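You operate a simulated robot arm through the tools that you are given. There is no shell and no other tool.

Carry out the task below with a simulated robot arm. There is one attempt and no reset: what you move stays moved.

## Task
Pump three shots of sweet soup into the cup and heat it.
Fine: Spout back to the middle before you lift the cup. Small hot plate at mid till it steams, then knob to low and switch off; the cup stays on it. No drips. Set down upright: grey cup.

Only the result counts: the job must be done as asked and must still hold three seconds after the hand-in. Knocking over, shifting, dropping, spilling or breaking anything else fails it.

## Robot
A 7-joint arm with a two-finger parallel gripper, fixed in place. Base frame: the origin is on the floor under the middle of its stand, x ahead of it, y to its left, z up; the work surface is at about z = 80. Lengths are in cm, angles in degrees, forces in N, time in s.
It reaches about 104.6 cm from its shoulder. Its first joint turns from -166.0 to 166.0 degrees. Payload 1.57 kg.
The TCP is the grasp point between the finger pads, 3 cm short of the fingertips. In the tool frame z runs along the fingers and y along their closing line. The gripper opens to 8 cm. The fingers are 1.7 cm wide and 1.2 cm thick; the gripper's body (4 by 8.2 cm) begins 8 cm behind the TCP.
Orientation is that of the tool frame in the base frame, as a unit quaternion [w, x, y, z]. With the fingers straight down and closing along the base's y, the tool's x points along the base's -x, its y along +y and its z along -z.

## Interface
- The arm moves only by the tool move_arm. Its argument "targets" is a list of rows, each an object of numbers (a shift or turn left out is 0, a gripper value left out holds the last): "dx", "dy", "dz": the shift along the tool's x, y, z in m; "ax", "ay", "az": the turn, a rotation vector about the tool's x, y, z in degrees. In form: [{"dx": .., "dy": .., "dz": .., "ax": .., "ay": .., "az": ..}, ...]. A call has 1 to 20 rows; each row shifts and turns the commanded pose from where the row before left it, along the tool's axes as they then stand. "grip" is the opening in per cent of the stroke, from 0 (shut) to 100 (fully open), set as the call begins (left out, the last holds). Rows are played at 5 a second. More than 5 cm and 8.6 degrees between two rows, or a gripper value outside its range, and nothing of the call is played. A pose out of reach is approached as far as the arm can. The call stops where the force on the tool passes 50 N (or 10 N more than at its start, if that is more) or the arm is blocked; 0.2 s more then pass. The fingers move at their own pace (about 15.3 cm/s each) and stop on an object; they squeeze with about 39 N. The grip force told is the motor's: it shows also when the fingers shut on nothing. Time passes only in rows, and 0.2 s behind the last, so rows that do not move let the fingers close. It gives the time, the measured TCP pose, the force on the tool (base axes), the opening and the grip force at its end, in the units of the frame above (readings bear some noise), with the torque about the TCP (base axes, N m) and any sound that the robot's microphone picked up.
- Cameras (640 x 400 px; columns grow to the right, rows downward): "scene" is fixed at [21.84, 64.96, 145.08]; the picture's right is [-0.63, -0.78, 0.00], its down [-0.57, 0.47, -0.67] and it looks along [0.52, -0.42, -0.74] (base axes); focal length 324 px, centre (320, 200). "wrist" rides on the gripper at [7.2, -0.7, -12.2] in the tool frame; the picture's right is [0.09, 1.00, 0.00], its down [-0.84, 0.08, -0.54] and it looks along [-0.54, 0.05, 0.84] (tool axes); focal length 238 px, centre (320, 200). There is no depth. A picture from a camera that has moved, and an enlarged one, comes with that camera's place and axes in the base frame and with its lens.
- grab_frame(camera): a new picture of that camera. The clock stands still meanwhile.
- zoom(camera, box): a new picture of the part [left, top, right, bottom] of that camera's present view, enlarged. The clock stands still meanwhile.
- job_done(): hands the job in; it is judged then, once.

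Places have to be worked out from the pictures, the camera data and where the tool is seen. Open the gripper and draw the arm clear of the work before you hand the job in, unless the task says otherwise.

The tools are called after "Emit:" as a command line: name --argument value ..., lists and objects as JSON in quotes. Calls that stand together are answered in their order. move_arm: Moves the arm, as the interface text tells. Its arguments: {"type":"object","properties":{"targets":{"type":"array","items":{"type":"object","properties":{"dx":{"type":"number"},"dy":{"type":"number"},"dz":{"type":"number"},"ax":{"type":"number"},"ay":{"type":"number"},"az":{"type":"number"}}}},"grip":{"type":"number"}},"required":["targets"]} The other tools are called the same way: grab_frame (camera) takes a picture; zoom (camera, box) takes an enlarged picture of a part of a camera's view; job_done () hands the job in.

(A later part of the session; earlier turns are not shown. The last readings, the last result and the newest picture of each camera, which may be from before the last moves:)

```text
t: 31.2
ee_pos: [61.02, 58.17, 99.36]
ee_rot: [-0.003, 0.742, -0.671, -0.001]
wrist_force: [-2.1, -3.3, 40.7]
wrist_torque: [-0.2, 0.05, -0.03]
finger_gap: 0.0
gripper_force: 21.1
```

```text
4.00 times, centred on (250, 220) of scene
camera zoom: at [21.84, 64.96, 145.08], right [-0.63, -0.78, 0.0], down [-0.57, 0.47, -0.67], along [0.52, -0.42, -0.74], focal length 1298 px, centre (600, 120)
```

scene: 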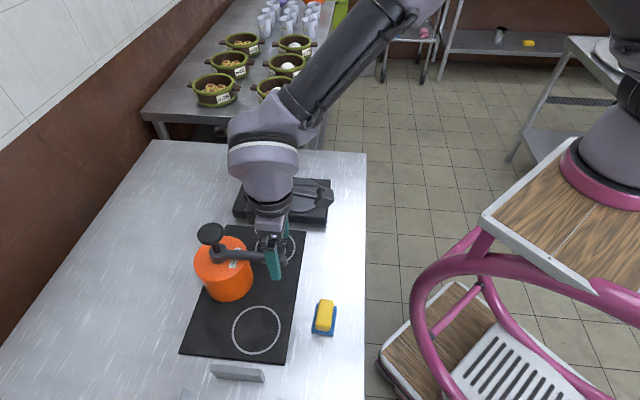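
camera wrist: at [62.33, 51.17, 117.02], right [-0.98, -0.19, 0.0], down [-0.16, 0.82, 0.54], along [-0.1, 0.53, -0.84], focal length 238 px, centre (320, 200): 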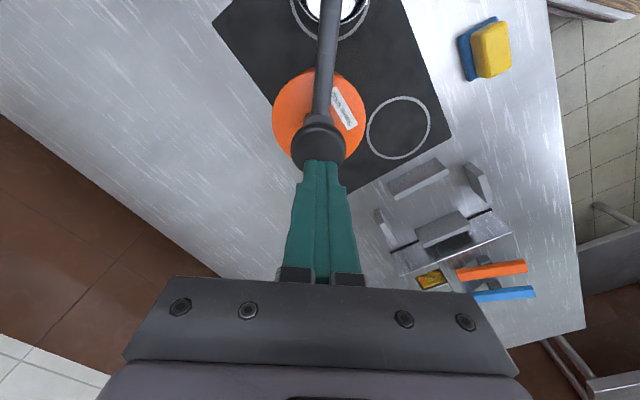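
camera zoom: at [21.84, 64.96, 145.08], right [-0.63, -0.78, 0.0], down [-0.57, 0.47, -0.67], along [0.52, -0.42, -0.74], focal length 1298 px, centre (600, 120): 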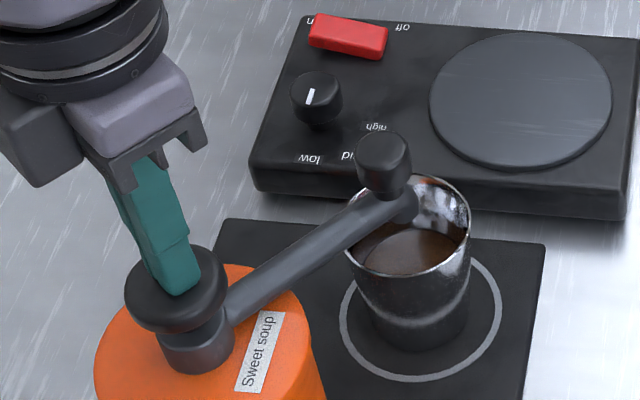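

Three shots are in. I lift off the pump head to a safe height, waiting a few seconds so that the nozzle can drip off over the cup.

Emit:
move_arm --targets '[{"dz": -0.006}, {"dz": -0.01}, {"dz": -0.01}, {"dz": -0.02}, {"dz": -0.03}, {"dz": -0.03}, {}, {}, {}, {}, {}, {}, {}, {}, {}, {}, {}, {}]'

Emit:
grab_frame --camera "wrist"

Emit:
zoom --camera "scene" --box '[190, 170, 310, 270]'

```text
t: 35.0
ee_pos: [61.01, 58.07, 109.64]
ee_rot: [-0.001, 0.742, -0.67, 0.0]
wrist_force: [0.0, 0.1, 0.1]
wrist_torque: [-0.02, 0.04, 0.0]
finger_gap: 0.0
gripper_force: 21.4
```

```text
taken
camera wrist: at [62.31, 50.96, 121.73], right [-0.98, -0.19, 0.0], down [-0.16, 0.82, 0.54], along [-0.1, 0.53, -0.84], focal length 238 px, centre (320, 200)
```

wrist: 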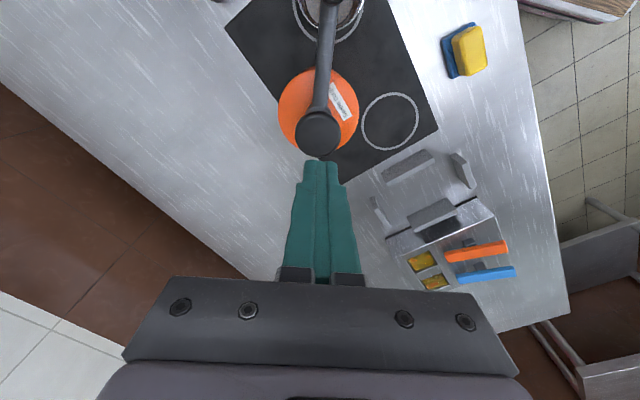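

```text
4.00 times, centred on (250, 220) of scene
camera zoom: at [21.84, 64.96, 145.08], right [-0.63, -0.78, 0.0], down [-0.57, 0.47, -0.67], along [0.52, -0.42, -0.74], focal length 1298 px, centre (600, 120)
```

zoom: 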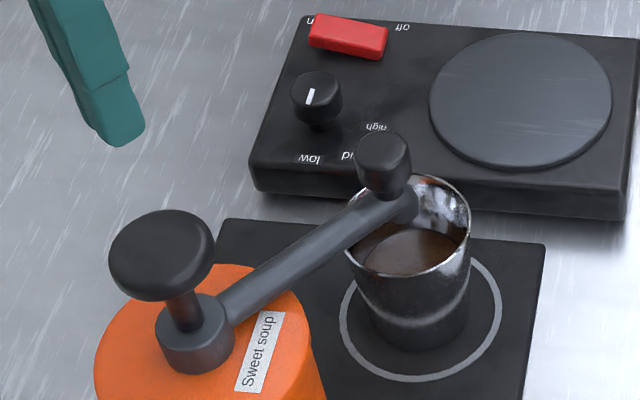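

No drip shows at the nozzle. I go back over the spout knob with the fingers opened to 5.6 cm and descend to the same cage pose as before.

Emit:
move_arm --targets '[{"dx": 0.0391}, {"dx": 0.0391}, {"dx": 0.0391}, {}, {"dz": 0.04}, {"dz": 0.03}, {"dz": 0.02}, {}]' --grip 70

Emit:
zoom --camera "wrist" --box '[220, 110, 400, 290]'

```text
t: 36.8
ee_pos: [62.47, 46.33, 100.7]
ee_rot: [0.0, 0.742, -0.67, 0.0]
wrist_force: [0.4, 0.1, 1.0]
wrist_torque: [-0.03, -0.01, 0.04]
finger_gap: 5.59
gripper_force: 0.1
```

```text
2.22 times, centred on (310, 200) of wrist
camera zoom: at [63.62, 39.31, 112.86], right [-0.98, -0.19, 0.0], down [-0.16, 0.82, 0.54], along [-0.1, 0.53, -0.84], focal length 530 px, centre (342, 200)
```

zoom: 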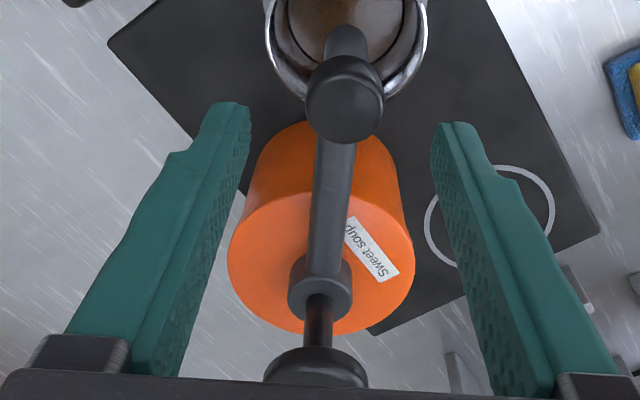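

The knob is between the fingers. I descend the remaining 4.7 cm and close to the cage width.

Emit:
move_arm --targets '[{"dz": 0.02}, {"dz": 0.017}, {"dz": 0.01}, {}]'

Emit:
move_arm --targets '[{}, {}, {}]' --grip 37

Emit:
zoom --camera "wrist" --box '[220, 110, 400, 290]'

```text
t: 37.8
ee_pos: [62.15, 46.4, 95.89]
ee_rot: [0.0, 0.742, -0.67, -0.001]
wrist_force: [-0.1, -0.3, -1.2]
wrist_torque: [-0.01, 0.04, -0.01]
finger_gap: 5.61
gripper_force: 0.1
```

```text
t: 38.6
ee_pos: [62.25, 46.37, 95.89]
ee_rot: [0.0, 0.742, -0.67, 0.0]
wrist_force: [0.5, 0.1, 0.6]
wrist_torque: [-0.01, -0.04, -0.01]
finger_gap: 2.97
gripper_force: 0.0
```

```text
2.22 times, centred on (310, 200) of wrist
camera zoom: at [63.5, 39.35, 108.04], right [-0.98, -0.19, 0.0], down [-0.16, 0.82, 0.54], along [-0.1, 0.53, -0.84], focal length 530 px, centre (342, 200)
```

zoom: 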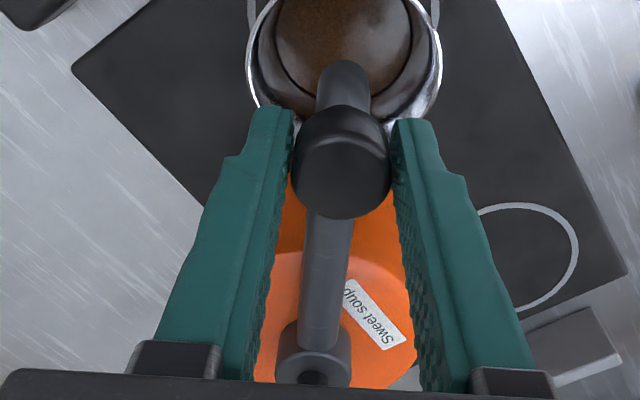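

The knob is caged again. I swing the spout back clockwise, first 38°, and check before finishing.

Emit:
move_arm --targets '[{"dx": -0.0003, "dy": 0.0088, "az": 4.275}, {"dx": -0.0003, "dy": 0.0088, "az": 4.275}, {"dx": -0.0003, "dy": 0.0088, "az": 4.275}, {"dx": -0.0003, "dy": 0.0088, "az": 4.275}, {"dx": -0.0003, "dy": 0.0088, "az": 4.275}, {"dx": -0.0003, "dy": 0.0088, "az": 4.275}, {"dx": -0.0003, "dy": 0.0088, "az": 4.275}, {"dx": -0.0003, "dy": 0.0088, "az": 4.275}, {"dx": -0.0003, "dy": 0.0088, "az": 4.275}, {}]'

Emit:
zoom --camera "wrist" --box '[220, 110, 400, 290]'

Emit:
zoom --camera "scene" --box '[190, 200, 340, 310]'

```text
t: 40.8
ee_pos: [54.74, 48.15, 95.99]
ee_rot: [0.0, -0.478, 0.878, 0.0]
wrist_force: [-0.1, -0.3, -0.1]
wrist_torque: [-0.03, 0.04, 0.01]
finger_gap: 2.98
gripper_force: 0.0
```

```text
2.22 times, centred on (310, 200) of wrist
camera zoom: at [51.28, 41.81, 108.05], right [-0.89, 0.46, 0.0], down [0.39, 0.75, 0.54], along [0.25, 0.48, -0.84], focal length 530 px, centre (342, 200)
```

zoom: 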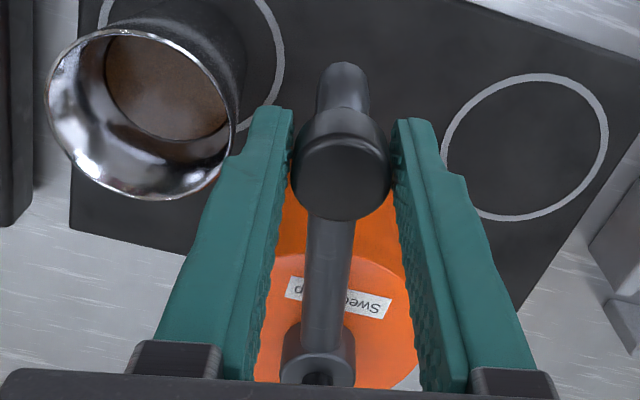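

```text
3.64 times, centred on (265, 255) of scene
camera zoom: at [21.84, 64.96, 145.08], right [-0.63, -0.78, 0.0], down [-0.57, 0.47, -0.67], along [0.52, -0.42, -0.74], focal length 1180 px, centre (520, 0)
```

zoom: 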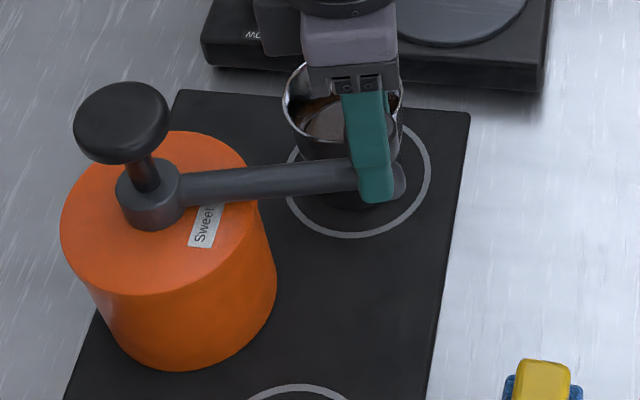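

All clean. I swing the remaining 12.6° back to the middle.

Emit:
move_arm --targets '[{"dx": -0.0003, "dy": 0.0087, "az": 4.2}, {"dx": -0.0003, "dy": 0.0087, "az": 4.2}, {"dx": -0.0003, "dy": 0.0087, "az": 4.2}, {}, {}]'

Emit:
zoom --camera "wrist" --box '[250, 130, 390, 290]'

Emit:
zoom --camera "scene" --box '[190, 200, 340, 310]'

```text
t: 42.0
ee_pos: [52.86, 49.93, 96.01]
ee_rot: [0.001, -0.38, 0.925, 0.0]
wrist_force: [1.0, -0.5, 0.1]
wrist_torque: [0.0, 0.01, 0.02]
finger_gap: 2.93
gripper_force: 0.2
```

```text
2.50 times, centred on (320, 210) of wrist
camera zoom: at [48.07, 44.3, 108.02], right [-0.77, 0.64, 0.0], down [0.54, 0.64, 0.54], along [0.35, 0.41, -0.84], focal length 596 px, centre (320, 175)
```

zoom: 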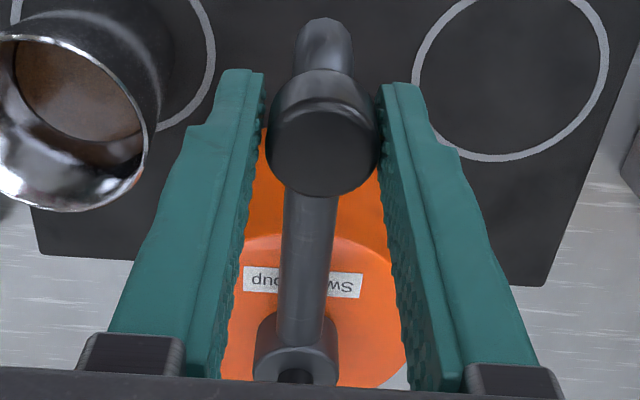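

```text
3.64 times, centred on (265, 255) of scene
camera zoom: at [21.84, 64.96, 145.08], right [-0.63, -0.78, 0.0], down [-0.57, 0.47, -0.67], along [0.52, -0.42, -0.74], focal length 1180 px, centre (520, 0)
```

zoom: 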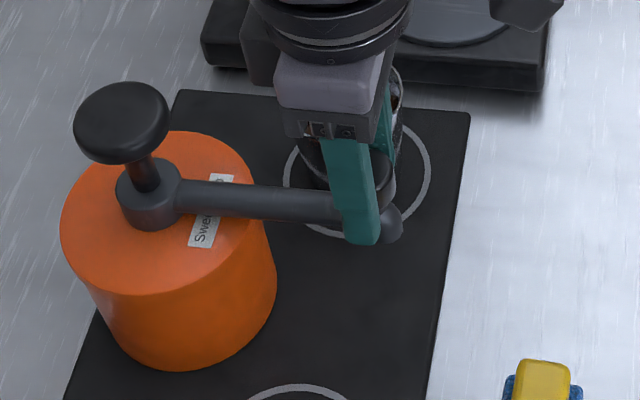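

The spout looks back at its original pixel position. I open, rise clear and compare with the first scene view.

Emit:
move_arm --targets '[{}, {}, {"dz": -0.03}, {"dz": -0.04}, {"dz": -0.04}, {"dz": -0.03}, {}]' --grip 75

Emit:
zoom --camera "scene" --box '[180, 205, 330, 305]'

Emit:
zoom --camera "wrist" --box '[200, 90, 380, 220]'

```text
t: 43.6
ee_pos: [52.75, 49.88, 109.92]
ee_rot: [0.001, -0.38, 0.925, 0.0]
wrist_force: [-0.4, -0.5, 0.2]
wrist_torque: [-0.03, 0.0, -0.04]
finger_gap: 6.01
gripper_force: 0.1
```

```text
4.00 times, centred on (255, 255) of scene
camera zoom: at [21.84, 64.96, 145.08], right [-0.63, -0.78, 0.0], down [-0.57, 0.47, -0.67], along [0.52, -0.42, -0.74], focal length 1298 px, centre (580, -20)
```

zoom: 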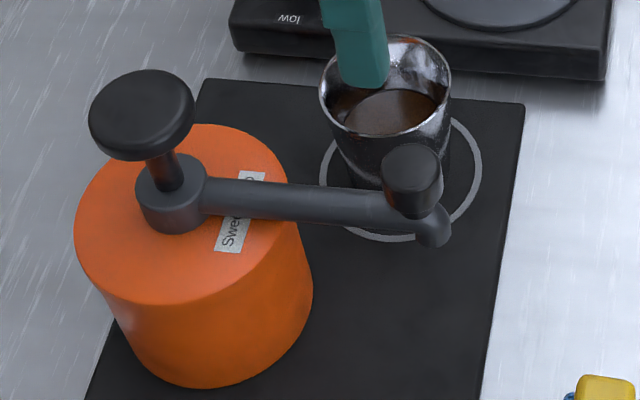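

```text
3.08 times, centred on (290, 155) of wrist
camera zoom: at [48.01, 44.17, 122.04], right [-0.77, 0.64, 0.0], down [0.54, 0.64, 0.54], along [0.35, 0.41, -0.84], focal length 733 px, centre (412, 338)
```

zoom: 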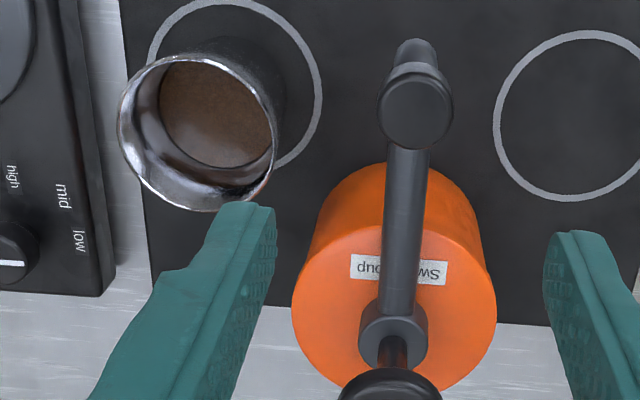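

The spout stands exactly as in the first picture, and no drip is on the mat. Next is the cup: centre about [62.0, 45.65], rim z ≈ 89.2, ~7 cm wide. I turn the tool so it closes along x (clear of pot and spout), open fully and go above the cup.

Emit:
move_arm --targets '[{"az": -7.55}, {"az": -7.55}, {"az": -7.55}, {"az": -7.55}, {"az": -7.55}, {"az": -7.55}, {"dx": 0.0141, "dy": -0.0308, "dz": 0.01}, {"dx": 0.0141, "dy": -0.0308, "dz": 0.015}, {"dx": 0.0141, "dy": -0.0308, "dz": 0.02}, {}, {}]' --grip 100

Emit:
grab_frame --camera "wrist"

Emit:
grab_frame --camera "scene"

```text
t: 46.0
ee_pos: [62.22, 45.6, 105.41]
ee_rot: [0.0, 0.707, -0.707, -0.001]
wrist_force: [0.4, 0.1, 0.0]
wrist_torque: [0.01, 0.0, 0.03]
finger_gap: 8.02
gripper_force: 0.0
```

```text
taken
camera wrist: at [62.69, 38.37, 117.48], right [-1.0, -0.09, 0.0], down [-0.08, 0.84, 0.54], along [-0.05, 0.54, -0.84], focal length 238 px, centre (320, 200)
```

wrist: 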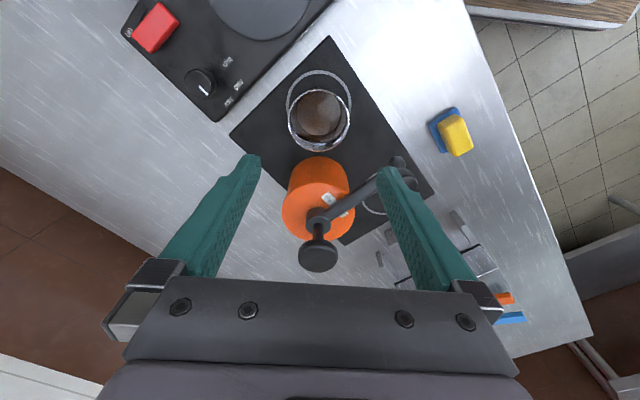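

```text
taken
```

scene: 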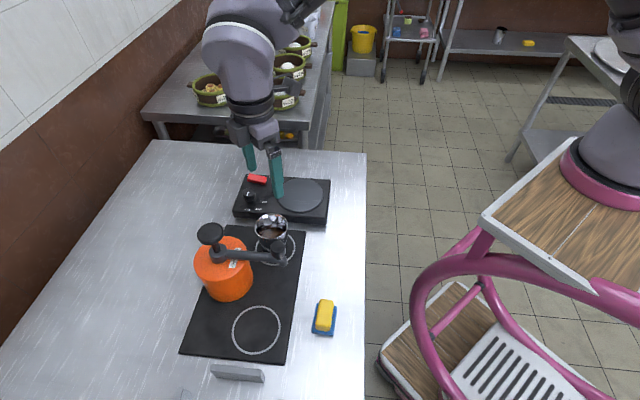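

I check the cup rim's centre against the prediction (318.6, 121.2) for a cup exactly under the TCP.

Emit:
zoom --camera "wrist" --box '[260, 60, 380, 180]'

```text
3.33 times, centred on (320, 120) of wrist
camera zoom: at [62.69, 38.37, 117.48], right [-1.0, -0.09, 0.0], down [-0.08, 0.84, 0.54], along [-0.05, 0.54, -0.84], focal length 794 px, centre (320, 467)
```

zoom: 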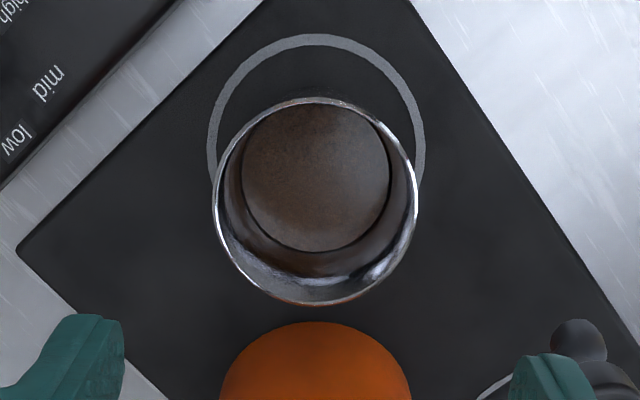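

The cup is centred under the TCP to about 1 mm (rim 7.15 cm wide, soup about 3 cm below it). I descend with fully open fingers to just above the rim and check once more.

Emit:
move_arm --targets '[{"dz": 0.04}, {"dz": 0.04}, {"dz": 0.025}, {"dz": 0.01}, {}]'

Emit:
grab_frame --camera "wrist"

Emit:
zoom --camera "scene" --box '[190, 170, 340, 280]'

```text
t: 47.2
ee_pos: [61.96, 45.69, 94.14]
ee_rot: [0.0, 0.707, -0.707, 0.0]
wrist_force: [0.5, 0.2, -0.3]
wrist_torque: [-0.01, 0.02, 0.0]
finger_gap: 7.97
gripper_force: 0.1
```

```text
taken
camera wrist: at [62.51, 38.44, 106.13], right [-1.0, -0.09, 0.0], down [-0.08, 0.84, 0.54], along [-0.05, 0.54, -0.84], focal length 238 px, centre (320, 200)
```

wrist: 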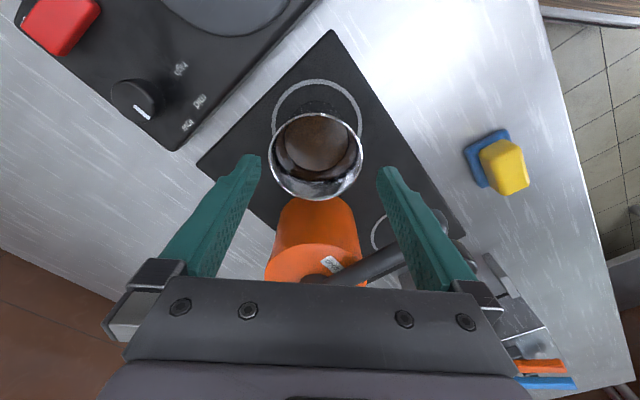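

```text
3.64 times, centred on (265, 225) of scene
camera zoom: at [21.84, 64.96, 145.08], right [-0.63, -0.78, 0.0], down [-0.57, 0.47, -0.67], along [0.52, -0.42, -0.74], focal length 1180 px, centre (520, 109)
```

zoom: 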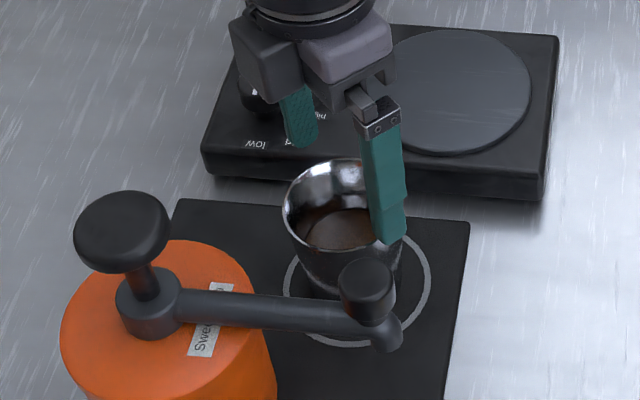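

I zoom on the rim between the fingers to measure the residual offset.

Emit:
zoom --camera "wrist" --box '[230, 90, 410, 220]'

```text
3.08 times, centred on (320, 155) of wrist
camera zoom: at [62.51, 38.44, 106.13], right [-1.0, -0.09, 0.0], down [-0.08, 0.84, 0.54], along [-0.05, 0.54, -0.84], focal length 733 px, centre (320, 338)
```

zoom: 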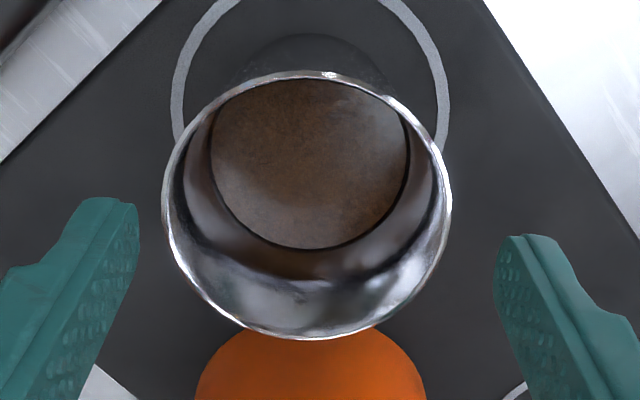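

The cup is about 2.5 mm off toward +x and 2 mm toward −y from the finger centre. I correct this and descend around the cup to TCP z ≈ 87.

Emit:
move_arm --targets '[{"dx": 0.002, "dy": -0.0026}, {}, {"dz": 0.015}, {"dz": 0.015}, {"dz": 0.015}, {"dz": 0.015}, {"dz": 0.011}, {}]'

Emit:
grab_frame --camera "wrist"

Emit:
zoom --camera "scene" --box '[190, 170, 340, 280]'

```text
t: 49.0
ee_pos: [62.17, 45.47, 86.74]
ee_rot: [0.0, -0.707, 0.707, 0.0]
wrist_force: [-1.1, -0.2, 0.6]
wrist_torque: [0.05, 0.01, 0.01]
finger_gap: 7.98
gripper_force: 0.1
```

```text
taken
camera wrist: at [62.74, 38.24, 98.91], right [-1.0, -0.09, 0.0], down [-0.08, 0.84, 0.54], along [-0.05, 0.54, -0.84], focal length 238 px, centre (320, 200)
```

wrist: 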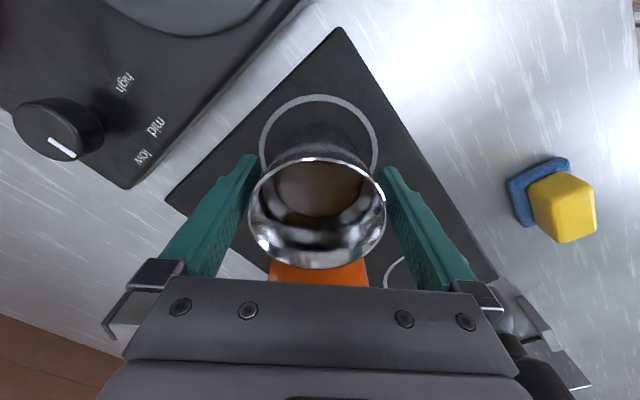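

```text
3.64 times, centred on (265, 225) of scene
camera zoom: at [21.84, 64.96, 145.08], right [-0.63, -0.78, 0.0], down [-0.57, 0.47, -0.67], along [0.52, -0.42, -0.74], focal length 1180 px, centre (520, 109)
```

zoom: 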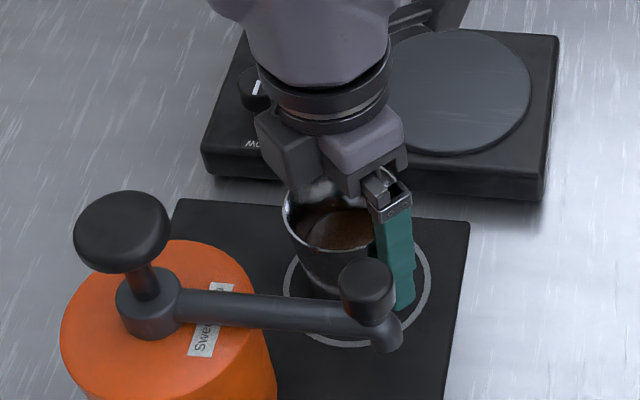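

The fingers straddle the cup. I close in two steps to keep it gentle.

Emit:
move_arm --targets '[{}, {}]' --grip 92

Emit:
move_arm --targets '[{}, {}, {}]' --grip 75

Emit:
grab_frame --camera "wrist"

```text
t: 49.6
ee_pos: [62.18, 45.35, 86.75]
ee_rot: [0.0, 0.707, -0.707, 0.0]
wrist_force: [1.6, 0.1, 1.1]
wrist_torque: [0.0, -0.02, 0.01]
finger_gap: 7.44
gripper_force: 16.0
```

```text
t: 50.4
ee_pos: [62.07, 45.45, 86.85]
ee_rot: [0.0, 0.707, -0.707, 0.0]
wrist_force: [1.3, 0.4, 2.0]
wrist_torque: [0.02, 0.01, -0.01]
finger_gap: 7.37
gripper_force: 38.8
```

```text
taken
camera wrist: at [62.74, 38.24, 98.92], right [-1.0, -0.09, 0.0], down [-0.08, 0.84, 0.54], along [-0.05, 0.54, -0.84], focal length 238 px, centre (320, 200)
```

wrist: 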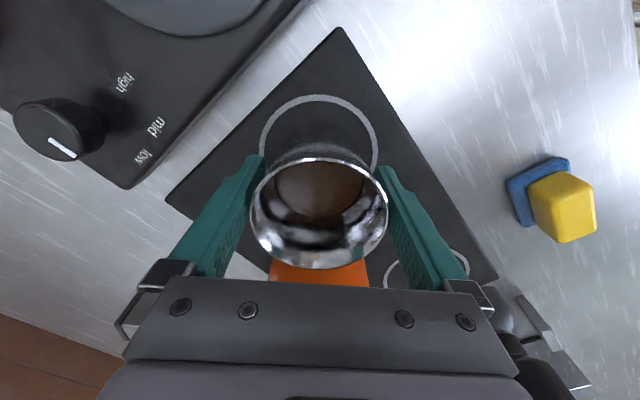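

The cup is held at 38.8 N (7.37 cm). I lift slowly 1.5 cm and check that it comes up straight.

Emit:
move_arm --targets '[{"dz": -0.002}, {"dz": -0.004}, {"dz": -0.005}, {"dz": -0.004}, {}, {}]'

Emit:
zoom --camera "scene" --box '[190, 170, 340, 280]'

Emit:
grab_frame --camera "wrist"

```text
t: 51.8
ee_pos: [62.32, 45.44, 88.27]
ee_rot: [0.0, 0.707, -0.707, 0.001]
wrist_force: [0.1, 0.0, -2.1]
wrist_torque: [0.01, -0.02, -0.01]
finger_gap: 7.4
gripper_force: 39.1
```

```text
3.64 times, centred on (265, 225) of scene
camera zoom: at [21.84, 64.96, 145.08], right [-0.63, -0.78, 0.0], down [-0.57, 0.47, -0.67], along [0.52, -0.42, -0.74], focal length 1180 px, centre (520, 109)
```

zoom: 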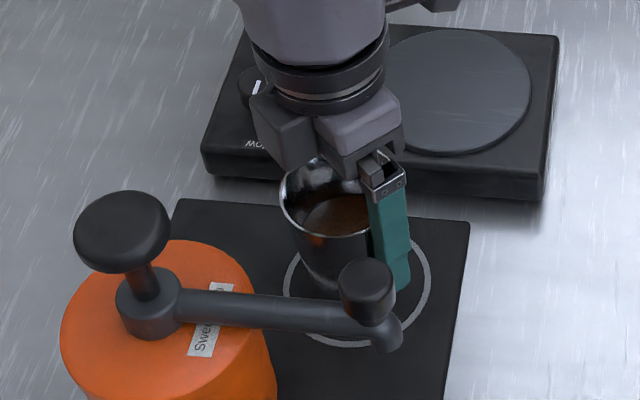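

```text
taken
camera wrist: at [62.83, 38.22, 100.32], right [-1.0, -0.09, 0.0], down [-0.08, 0.84, 0.54], along [-0.05, 0.54, -0.84], focal length 238 px, centre (320, 200)
```

wrist: 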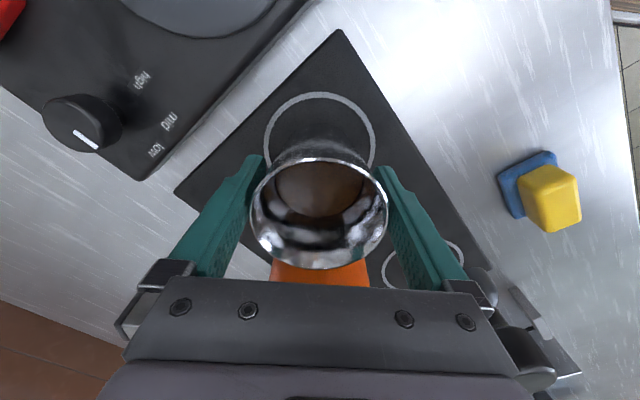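

The cup came up straight (about 2 N of weight). I lift 5.4 cm more and carry it gently over to the plate centre at about [69.3, 32.5].

Emit:
move_arm --targets '[{"dz": -0.006}, {"dz": -0.009}, {"dz": -0.01}, {"dz": -0.01}, {"dz": -0.01}, {"dz": -0.006}, {"dz": -0.003}, {"dx": 0.0052, "dy": -0.0028}, {"dx": 0.0103, "dy": -0.0057}, {"dx": 0.0155, "dy": -0.0085}, {"dx": 0.0181, "dy": -0.0099}, {"dx": 0.0181, "dy": -0.0099}, {"dx": 0.0181, "dy": -0.0099}, {"dx": 0.0155, "dy": -0.0085}, {"dx": 0.0129, "dy": -0.0071}, {"dx": 0.009, "dy": -0.005}, {"dx": 0.0065, "dy": -0.0036}, {}, {}]'

Emit:
grab_frame --camera "scene"

Emit:
grab_frame --camera "wrist"

```text
t: 55.8
ee_pos: [69.22, 32.49, 93.65]
ee_rot: [0.0, 0.708, -0.706, 0.0]
wrist_force: [0.6, 0.9, -1.6]
wrist_torque: [0.0, 0.03, -0.04]
finger_gap: 7.39
gripper_force: 39.5
```

```text
taken
```

scene: 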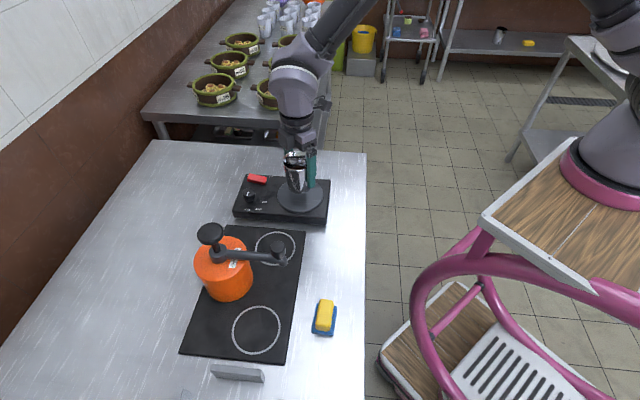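

```text
taken
camera wrist: at [69.9, 25.32, 105.83], right [-1.0, -0.09, 0.0], down [-0.08, 0.84, 0.54], along [-0.05, 0.54, -0.84], focal length 238 px, centre (320, 200)
```

wrist: 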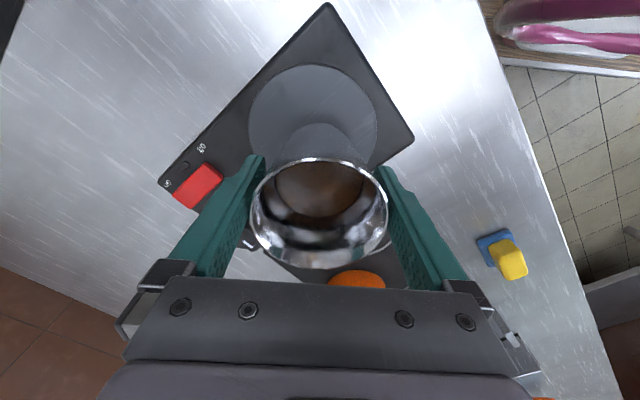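

I zoom to check the cup's position over the plate before lowering.

Emit:
zoom --camera "wrist" --box '[220, 40, 420, 200]'

Emit:
zoom --camera "scene" --box '[225, 130, 345, 235]'

```text
2.50 times, centred on (320, 120) of wrist
camera zoom: at [69.9, 25.32, 105.83], right [-1.0, -0.09, 0.0], down [-0.08, 0.84, 0.54], along [-0.05, 0.54, -0.84], focal length 596 px, centre (320, 400)
```

zoom: 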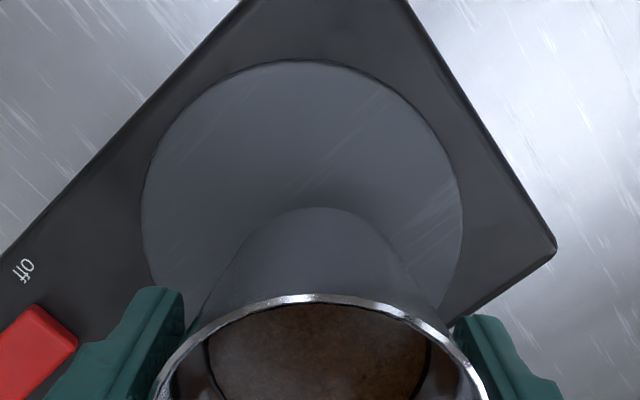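

```text
3.81 times, centred on (285, 182) of scene
camera zoom: at [21.84, 64.96, 145.08], right [-0.63, -0.78, 0.0], down [-0.57, 0.47, -0.67], along [0.52, -0.42, -0.74], focal length 1236 px, centre (453, 267)
```

zoom: 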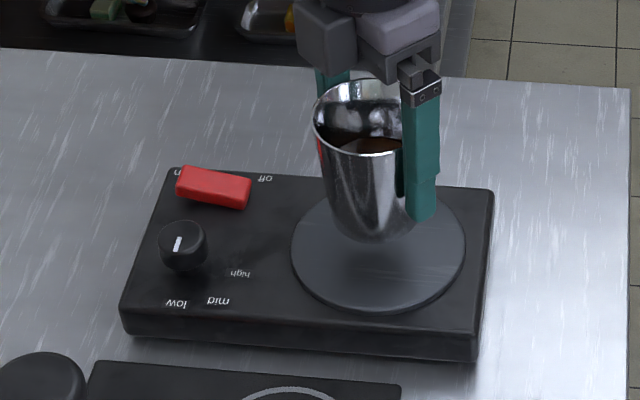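

The plate centre is about 6 mm further in +x and 2 mm in −y. I correct that and lower the first 2 cm slowly.

Emit:
move_arm --targets '[{"dx": 0.001, "dy": -0.003}, {"dx": 0.001, "dy": -0.0025}, {}, {"dz": 0.003}, {"dz": 0.005}, {"dz": 0.005}, {"dz": 0.004}, {"dz": 0.003}, {}]'

Emit:
zoom --camera "scene" --box '[225, 130, 345, 235]'

```text
t: 57.8
ee_pos: [69.82, 32.33, 91.83]
ee_rot: [0.0, -0.707, 0.707, 0.0]
wrist_force: [0.5, -0.5, -2.3]
wrist_torque: [-0.04, -0.03, 0.01]
finger_gap: 7.38
gripper_force: 38.9
```

```text
3.81 times, centred on (285, 182) of scene
camera zoom: at [21.84, 64.96, 145.08], right [-0.63, -0.78, 0.0], down [-0.57, 0.47, -0.67], along [0.52, -0.42, -0.74], focal length 1236 px, centre (453, 267)
```

zoom: 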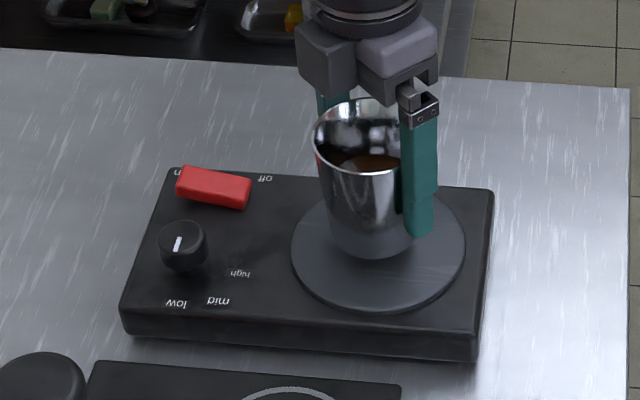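

The cup hangs about 1 cm above the plate, centred. I lower further in 2 mm steps watching the force.

Emit:
move_arm --targets '[{"dz": 0.002}, {"dz": 0.002}, {"dz": 0.002}, {"dz": 0.002}, {}]'

Emit:
zoom --camera "scene" --box '[225, 130, 345, 235]'

```text
t: 59.0
ee_pos: [69.84, 32.35, 90.83]
ee_rot: [0.001, -0.707, 0.707, 0.0]
wrist_force: [-0.9, 0.2, -2.0]
wrist_torque: [-0.02, 0.0, -0.01]
finger_gap: 7.37
gripper_force: 39.5
```

```text
3.81 times, centred on (285, 182) of scene
camera zoom: at [21.84, 64.96, 145.08], right [-0.63, -0.78, 0.0], down [-0.57, 0.47, -0.67], along [0.52, -0.42, -0.74], focal length 1236 px, centre (453, 267)
```

zoom: 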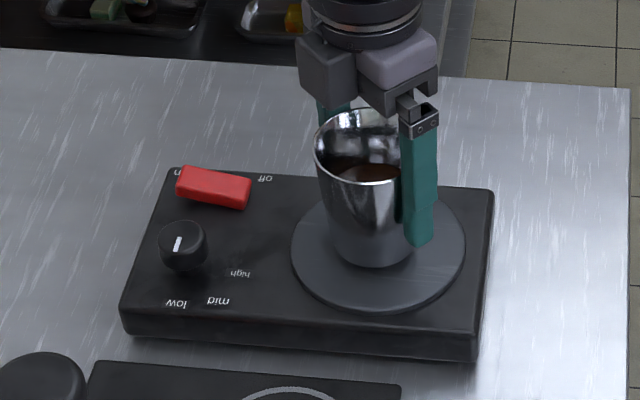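

Still hanging free (−2 N). I continue in 1.5 mm steps.

Emit:
move_arm --targets '[{"dz": 0.0015}, {"dz": 0.0015}, {}]'

Emit:
move_arm --targets '[{"dz": 0.0015}, {}]'

```text
t: 59.8
ee_pos: [69.9, 32.32, 90.64]
ee_rot: [0.0, 0.707, -0.707, -0.001]
wrist_force: [0.4, -0.2, -1.1]
wrist_torque: [-0.01, 0.0, -0.01]
finger_gap: 7.39
gripper_force: 39.3
```

```text
t: 60.4
ee_pos: [70.01, 32.37, 90.49]
ee_rot: [0.0, 0.707, -0.707, 0.0]
wrist_force: [-0.6, 0.5, -1.7]
wrist_torque: [-0.03, 0.03, -0.02]
finger_gap: 7.4
gripper_force: 39.4
```

Not yet clearly in contact; I keep stepping down by 1–1.5 mm.

Emit:
move_arm --targets '[{"dz": 0.0015}, {}]'

Emit:
move_arm --targets '[{"dz": 0.0015}, {}]'

Emit:
zoom --camera "scene" --box '[265, 150, 345, 220]'

```text
t: 61.0
ee_pos: [69.81, 32.42, 90.42]
ee_rot: [0.0, -0.707, 0.707, 0.0]
wrist_force: [-1.1, 1.1, -0.5]
wrist_torque: [0.02, 0.01, 0.01]
finger_gap: 7.4
gripper_force: 39.1
```

```text
t: 61.6
ee_pos: [69.91, 32.23, 90.27]
ee_rot: [0.001, 0.707, -0.707, 0.0]
wrist_force: [-0.4, -1.5, 2.1]
wrist_torque: [-0.02, 0.11, 0.02]
finger_gap: 7.39
gripper_force: 39.5
```

```text
5.71 times, centred on (305, 185) of scene
camera zoom: at [21.84, 64.96, 145.08], right [-0.63, -0.78, 0.0], down [-0.57, 0.47, -0.67], along [0.52, -0.42, -0.74], focal length 1854 px, centre (406, 286)
```

zoom: 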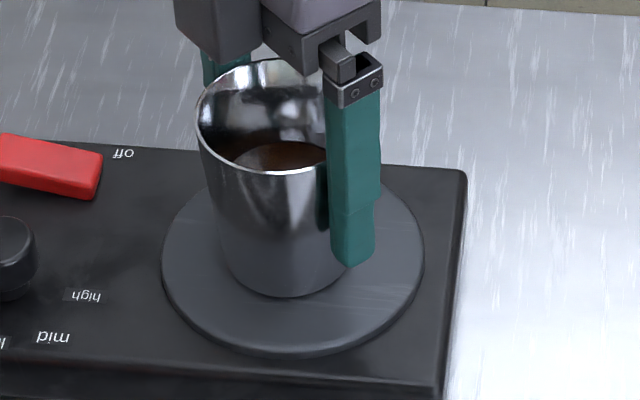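

Contact: the force turned to +2 N at TCP z 90.3, so the cup sits on the plate. I open the fingers gently.

Emit:
move_arm --targets '[{}, {}]' --grip 95

Emit:
move_arm --targets '[{}, {}]' --grip 100

Emit:
zoom --camera "wrist" --box '[220, 120, 420, 280]'

Emit:
zoom --camera "scene" --box '[265, 150, 345, 220]'

```text
t: 62.2
ee_pos: [69.93, 32.46, 90.25]
ee_rot: [0.0, -0.707, 0.707, 0.0]
wrist_force: [-0.7, -0.4, 0.0]
wrist_torque: [0.0, 0.0, 0.04]
finger_gap: 7.6
gripper_force: 0.0
```

```text
t: 62.8
ee_pos: [69.92, 32.43, 90.14]
ee_rot: [0.0, 0.707, -0.707, 0.001]
wrist_force: [-0.3, 0.6, 0.3]
wrist_torque: [0.0, -0.01, -0.01]
finger_gap: 8.0
gripper_force: 0.0
```

```text
2.50 times, centred on (320, 200) of wrist
camera zoom: at [70.49, 25.16, 102.32], right [-1.0, -0.09, 0.0], down [-0.08, 0.84, 0.54], along [-0.05, 0.54, -0.84], focal length 596 px, centre (320, 200)
```

zoom: 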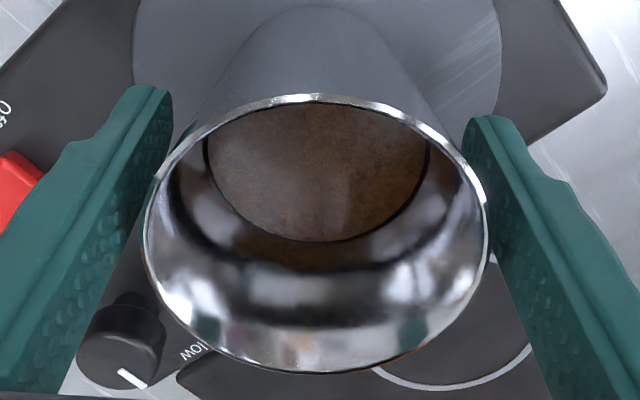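

```text
5.71 times, centred on (305, 185) of scene
camera zoom: at [21.84, 64.96, 145.08], right [-0.63, -0.78, 0.0], down [-0.57, 0.47, -0.67], along [0.52, -0.42, -0.74], focal length 1854 px, centre (406, 286)
```

zoom: 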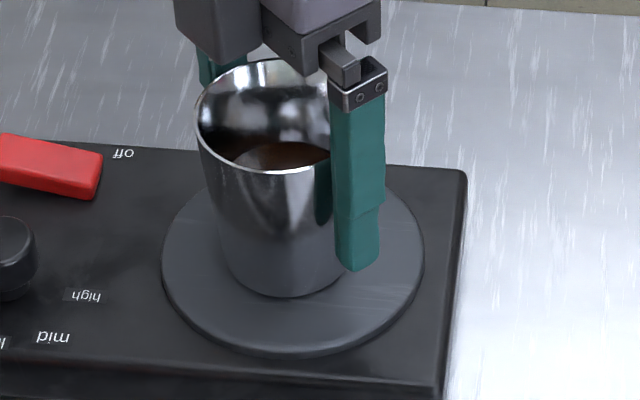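

The cup stands free between the fingers. I rise straight up, slowly at first.

Emit:
move_arm --targets '[{"dz": -0.01}, {"dz": -0.01}, {"dz": -0.015}, {"dz": -0.02}, {"dz": -0.03}, {"dz": -0.04}, {"dz": -0.03}, {}]'

Emit:
grab_frame --camera "wrist"

Emit:
zoom --camera "scene" --box '[225, 150, 345, 235]'

```text
t: 64.6
ee_pos: [69.75, 32.13, 105.63]
ee_rot: [0.0, -0.706, 0.708, 0.001]
wrist_force: [-0.7, -0.3, 0.4]
wrist_torque: [-0.05, 0.05, -0.01]
finger_gap: 8.0
gripper_force: 0.1
```

```text
taken
camera wrist: at [70.35, 25.02, 117.77], right [-1.0, -0.09, 0.0], down [-0.08, 0.84, 0.54], along [-0.05, 0.54, -0.84], focal length 238 px, centre (320, 200)
```

wrist: 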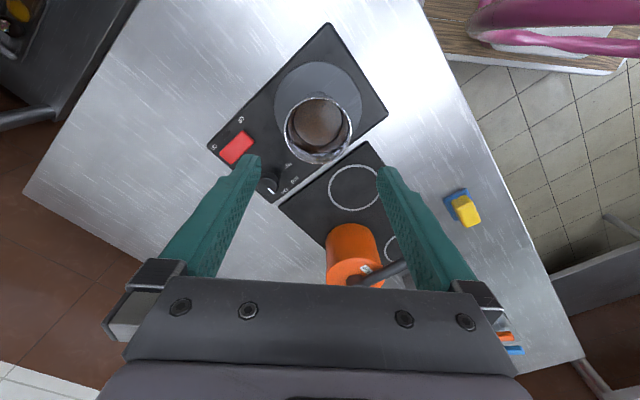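

```text
4.71 times, centred on (285, 192) of scene
camera zoom: at [21.84, 64.96, 145.08], right [-0.63, -0.78, 0.0], down [-0.57, 0.47, -0.67], along [0.52, -0.42, -0.74], focal length 1526 px, centre (485, 235)
```

zoom: 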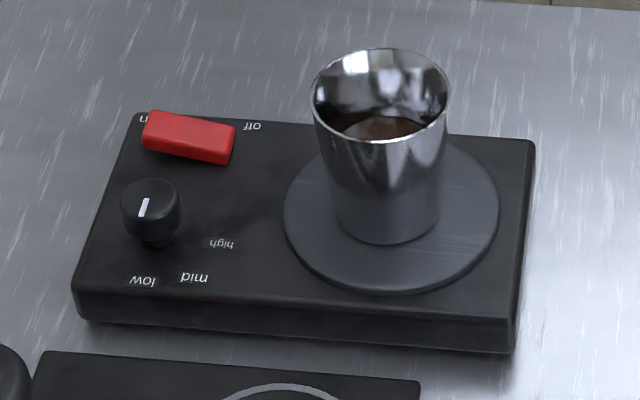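

The cup stands centred on the plate. Now I locate the hot plate's knob more exactly from this view.

Emit:
zoom --camera "wrist" --box '[205, 110, 325, 210]'

```text
4.00 times, centred on (265, 160) of wrist
camera zoom: at [70.35, 25.02, 117.77], right [-1.0, -0.09, 0.0], down [-0.08, 0.84, 0.54], along [-0.05, 0.54, -0.84], focal length 953 px, centre (540, 360)
```

zoom: 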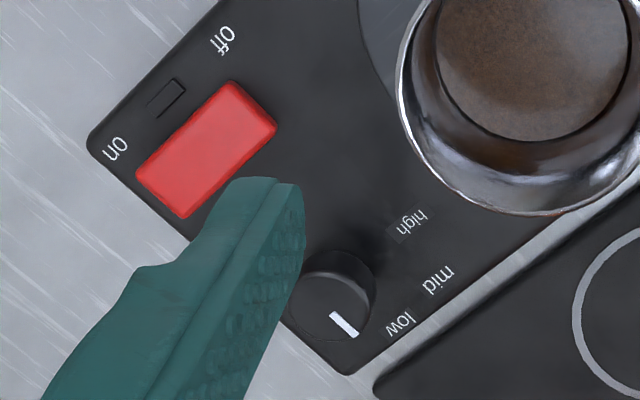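

The knob top is at [76.5, 43.4, 86.6]; the labels lie at about 131° (low), 178° (mid) and 221° (high), so mid is +45° from the present low setting. I move above the knob with the fingers 5 cm open.

Emit:
move_arm --targets '[{"dx": -0.0376, "dy": -0.0225}, {"dx": -0.0376, "dy": -0.0225}, {"dx": -0.0376, "dy": -0.0225}, {"dz": 0.03}, {"dz": 0.03}, {}]' --grip 62

Emit:
grab_frame --camera "wrist"

Emit:
zoom --camera "wrist" --box '[260, 110, 380, 210]'

```text
t: 66.0
ee_pos: [76.61, 43.59, 99.74]
ee_rot: [0.0, -0.707, 0.707, 0.0]
wrist_force: [0.2, -0.5, -0.6]
wrist_torque: [-0.01, -0.01, 0.01]
finger_gap: 4.94
gripper_force: 0.0
```

```text
taken
camera wrist: at [77.09, 36.4, 111.95], right [-1.0, -0.09, 0.0], down [-0.08, 0.84, 0.54], along [-0.05, 0.54, -0.84], focal length 238 px, centre (320, 200)
```

wrist: 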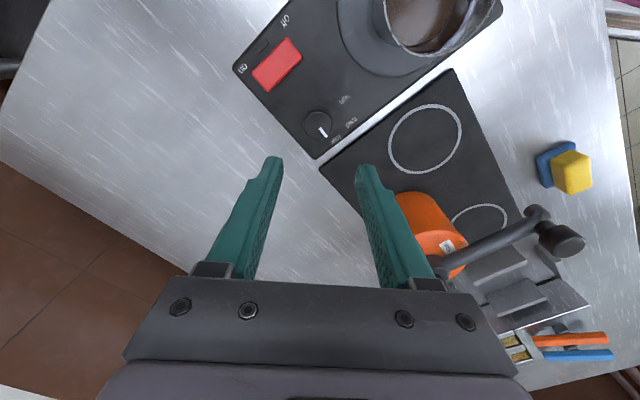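

```text
4.00 times, centred on (320, 160) of wrist
camera zoom: at [77.09, 36.4, 111.95], right [-1.0, -0.09, 0.0], down [-0.08, 0.84, 0.54], along [-0.05, 0.54, -0.84], focal length 953 px, centre (320, 360)
```

zoom: 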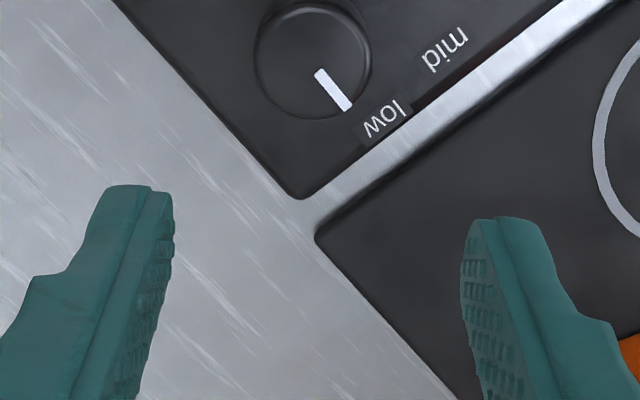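

The knob is about 1.5 mm off across and 4 mm off along; I correct and descend with the tips to about z 84.2, straddling the knob.

Emit:
move_arm --targets '[{"dx": 0.0036, "dy": -0.0015}, {"dz": 0.03}, {"dz": 0.03}, {"dz": 0.03}, {"dz": 0.02}, {"dz": 0.01}, {"dz": 0.005}, {}]'

Emit:
grab_frame --camera "wrist"

Emit:
zoom --camera "wrist" --box '[250, 130, 390, 240]'

Emit:
zoom --camera "scene" --box '[215, 140, 345, 235]'

```text
t: 67.8
ee_pos: [76.75, 43.41, 87.18]
ee_rot: [-0.001, 0.707, -0.707, 0.0]
wrist_force: [-0.3, -0.4, 0.0]
wrist_torque: [-0.04, -0.01, 0.02]
finger_gap: 4.97
gripper_force: 0.0
```

```text
taken
camera wrist: at [77.33, 36.09, 99.27], right [-1.0, -0.09, 0.0], down [-0.08, 0.84, 0.54], along [-0.05, 0.54, -0.84], focal length 238 px, centre (320, 200)
```

wrist: 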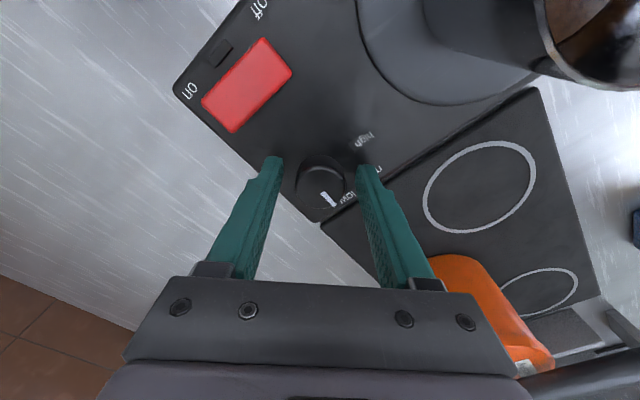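

```text
3.64 times, centred on (320, 185) of wrist
camera zoom: at [77.33, 36.09, 99.27], right [-1.0, -0.09, 0.0], down [-0.08, 0.84, 0.54], along [-0.05, 0.54, -0.84], focal length 867 px, centre (320, 254)
```

zoom: 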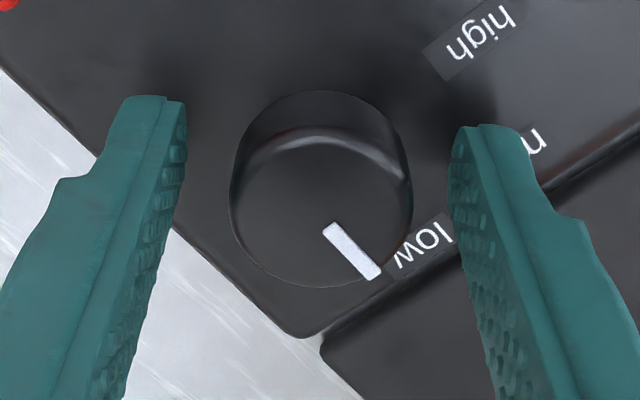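

```text
4.21 times, centred on (280, 188) of scene
camera zoom: at [21.84, 64.96, 145.08], right [-0.63, -0.78, 0.0], down [-0.57, 0.47, -0.67], along [0.52, -0.42, -0.74], focal length 1366 px, centre (488, 253)
```

zoom: 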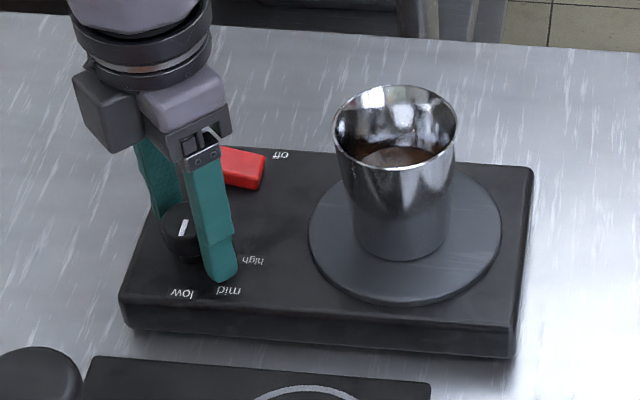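

The knob is centred between the fingers. I close on it.

Emit:
move_arm --targets '[{}, {}, {}]' --grip 45

Emit:
move_arm --targets '[{}, {}, {}]' --grip 25

Emit:
zoom --camera "wrist" --box '[250, 130, 390, 240]'

```text
t: 68.6
ee_pos: [76.75, 43.36, 87.07]
ee_rot: [-0.001, -0.707, 0.707, 0.0]
wrist_force: [0.0, -0.2, -0.1]
wrist_torque: [-0.02, 0.01, 0.02]
finger_gap: 3.6
gripper_force: 0.0
```

```text
t: 69.4
ee_pos: [76.65, 43.33, 87.17]
ee_rot: [0.0, -0.707, 0.707, -0.001]
wrist_force: [-2.2, -1.4, 0.5]
wrist_torque: [-0.05, 0.09, 0.05]
finger_gap: 3.1
gripper_force: 38.8
```

```text
3.64 times, centred on (320, 185) of wrist
camera zoom: at [77.3, 36.09, 99.28], right [-1.0, -0.09, 0.0], down [-0.08, 0.84, 0.54], along [-0.05, 0.54, -0.84], focal length 867 px, centre (320, 254)
```

zoom: 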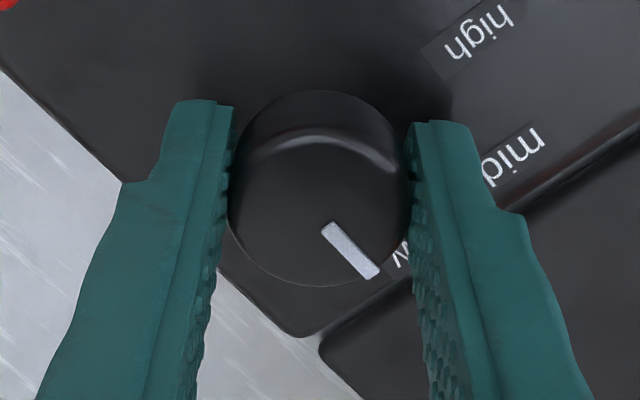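

The knob is gripped (3.1 cm, 38.8 N). I turn it 25° toward mid (counter-clockwise from above) and check that the pointer follows.

Emit:
move_arm --targets '[{"az": -5}, {"az": -5}, {"az": -5}, {"az": -5}, {"az": -5}, {}]'

Emit:
zoom --camera "wrist" --box '[250, 130, 390, 240]'

```text
t: 70.8
ee_pos: [76.85, 43.28, 87.15]
ee_rot: [0.0, 0.844, -0.537, 0.0]
wrist_force: [-1.7, 5.0, 0.6]
wrist_torque: [0.09, 0.07, -0.03]
finger_gap: 3.1
gripper_force: 39.1
```

```text
3.64 times, centred on (320, 185) of wrist
camera zoom: at [80.36, 37.05, 99.28], right [-0.86, -0.51, 0.0], down [-0.42, 0.72, 0.54], along [-0.27, 0.47, -0.84], focal length 867 px, centre (320, 254)
```

zoom: 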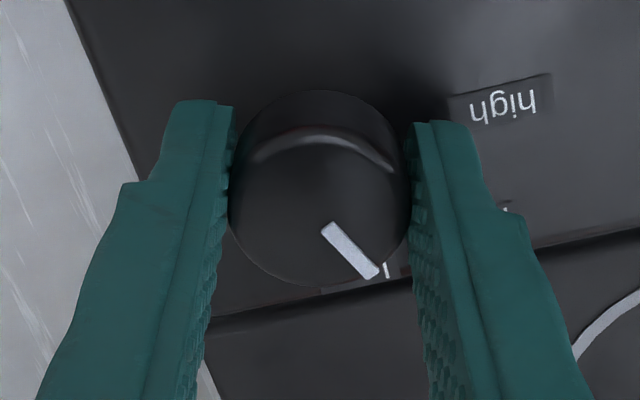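

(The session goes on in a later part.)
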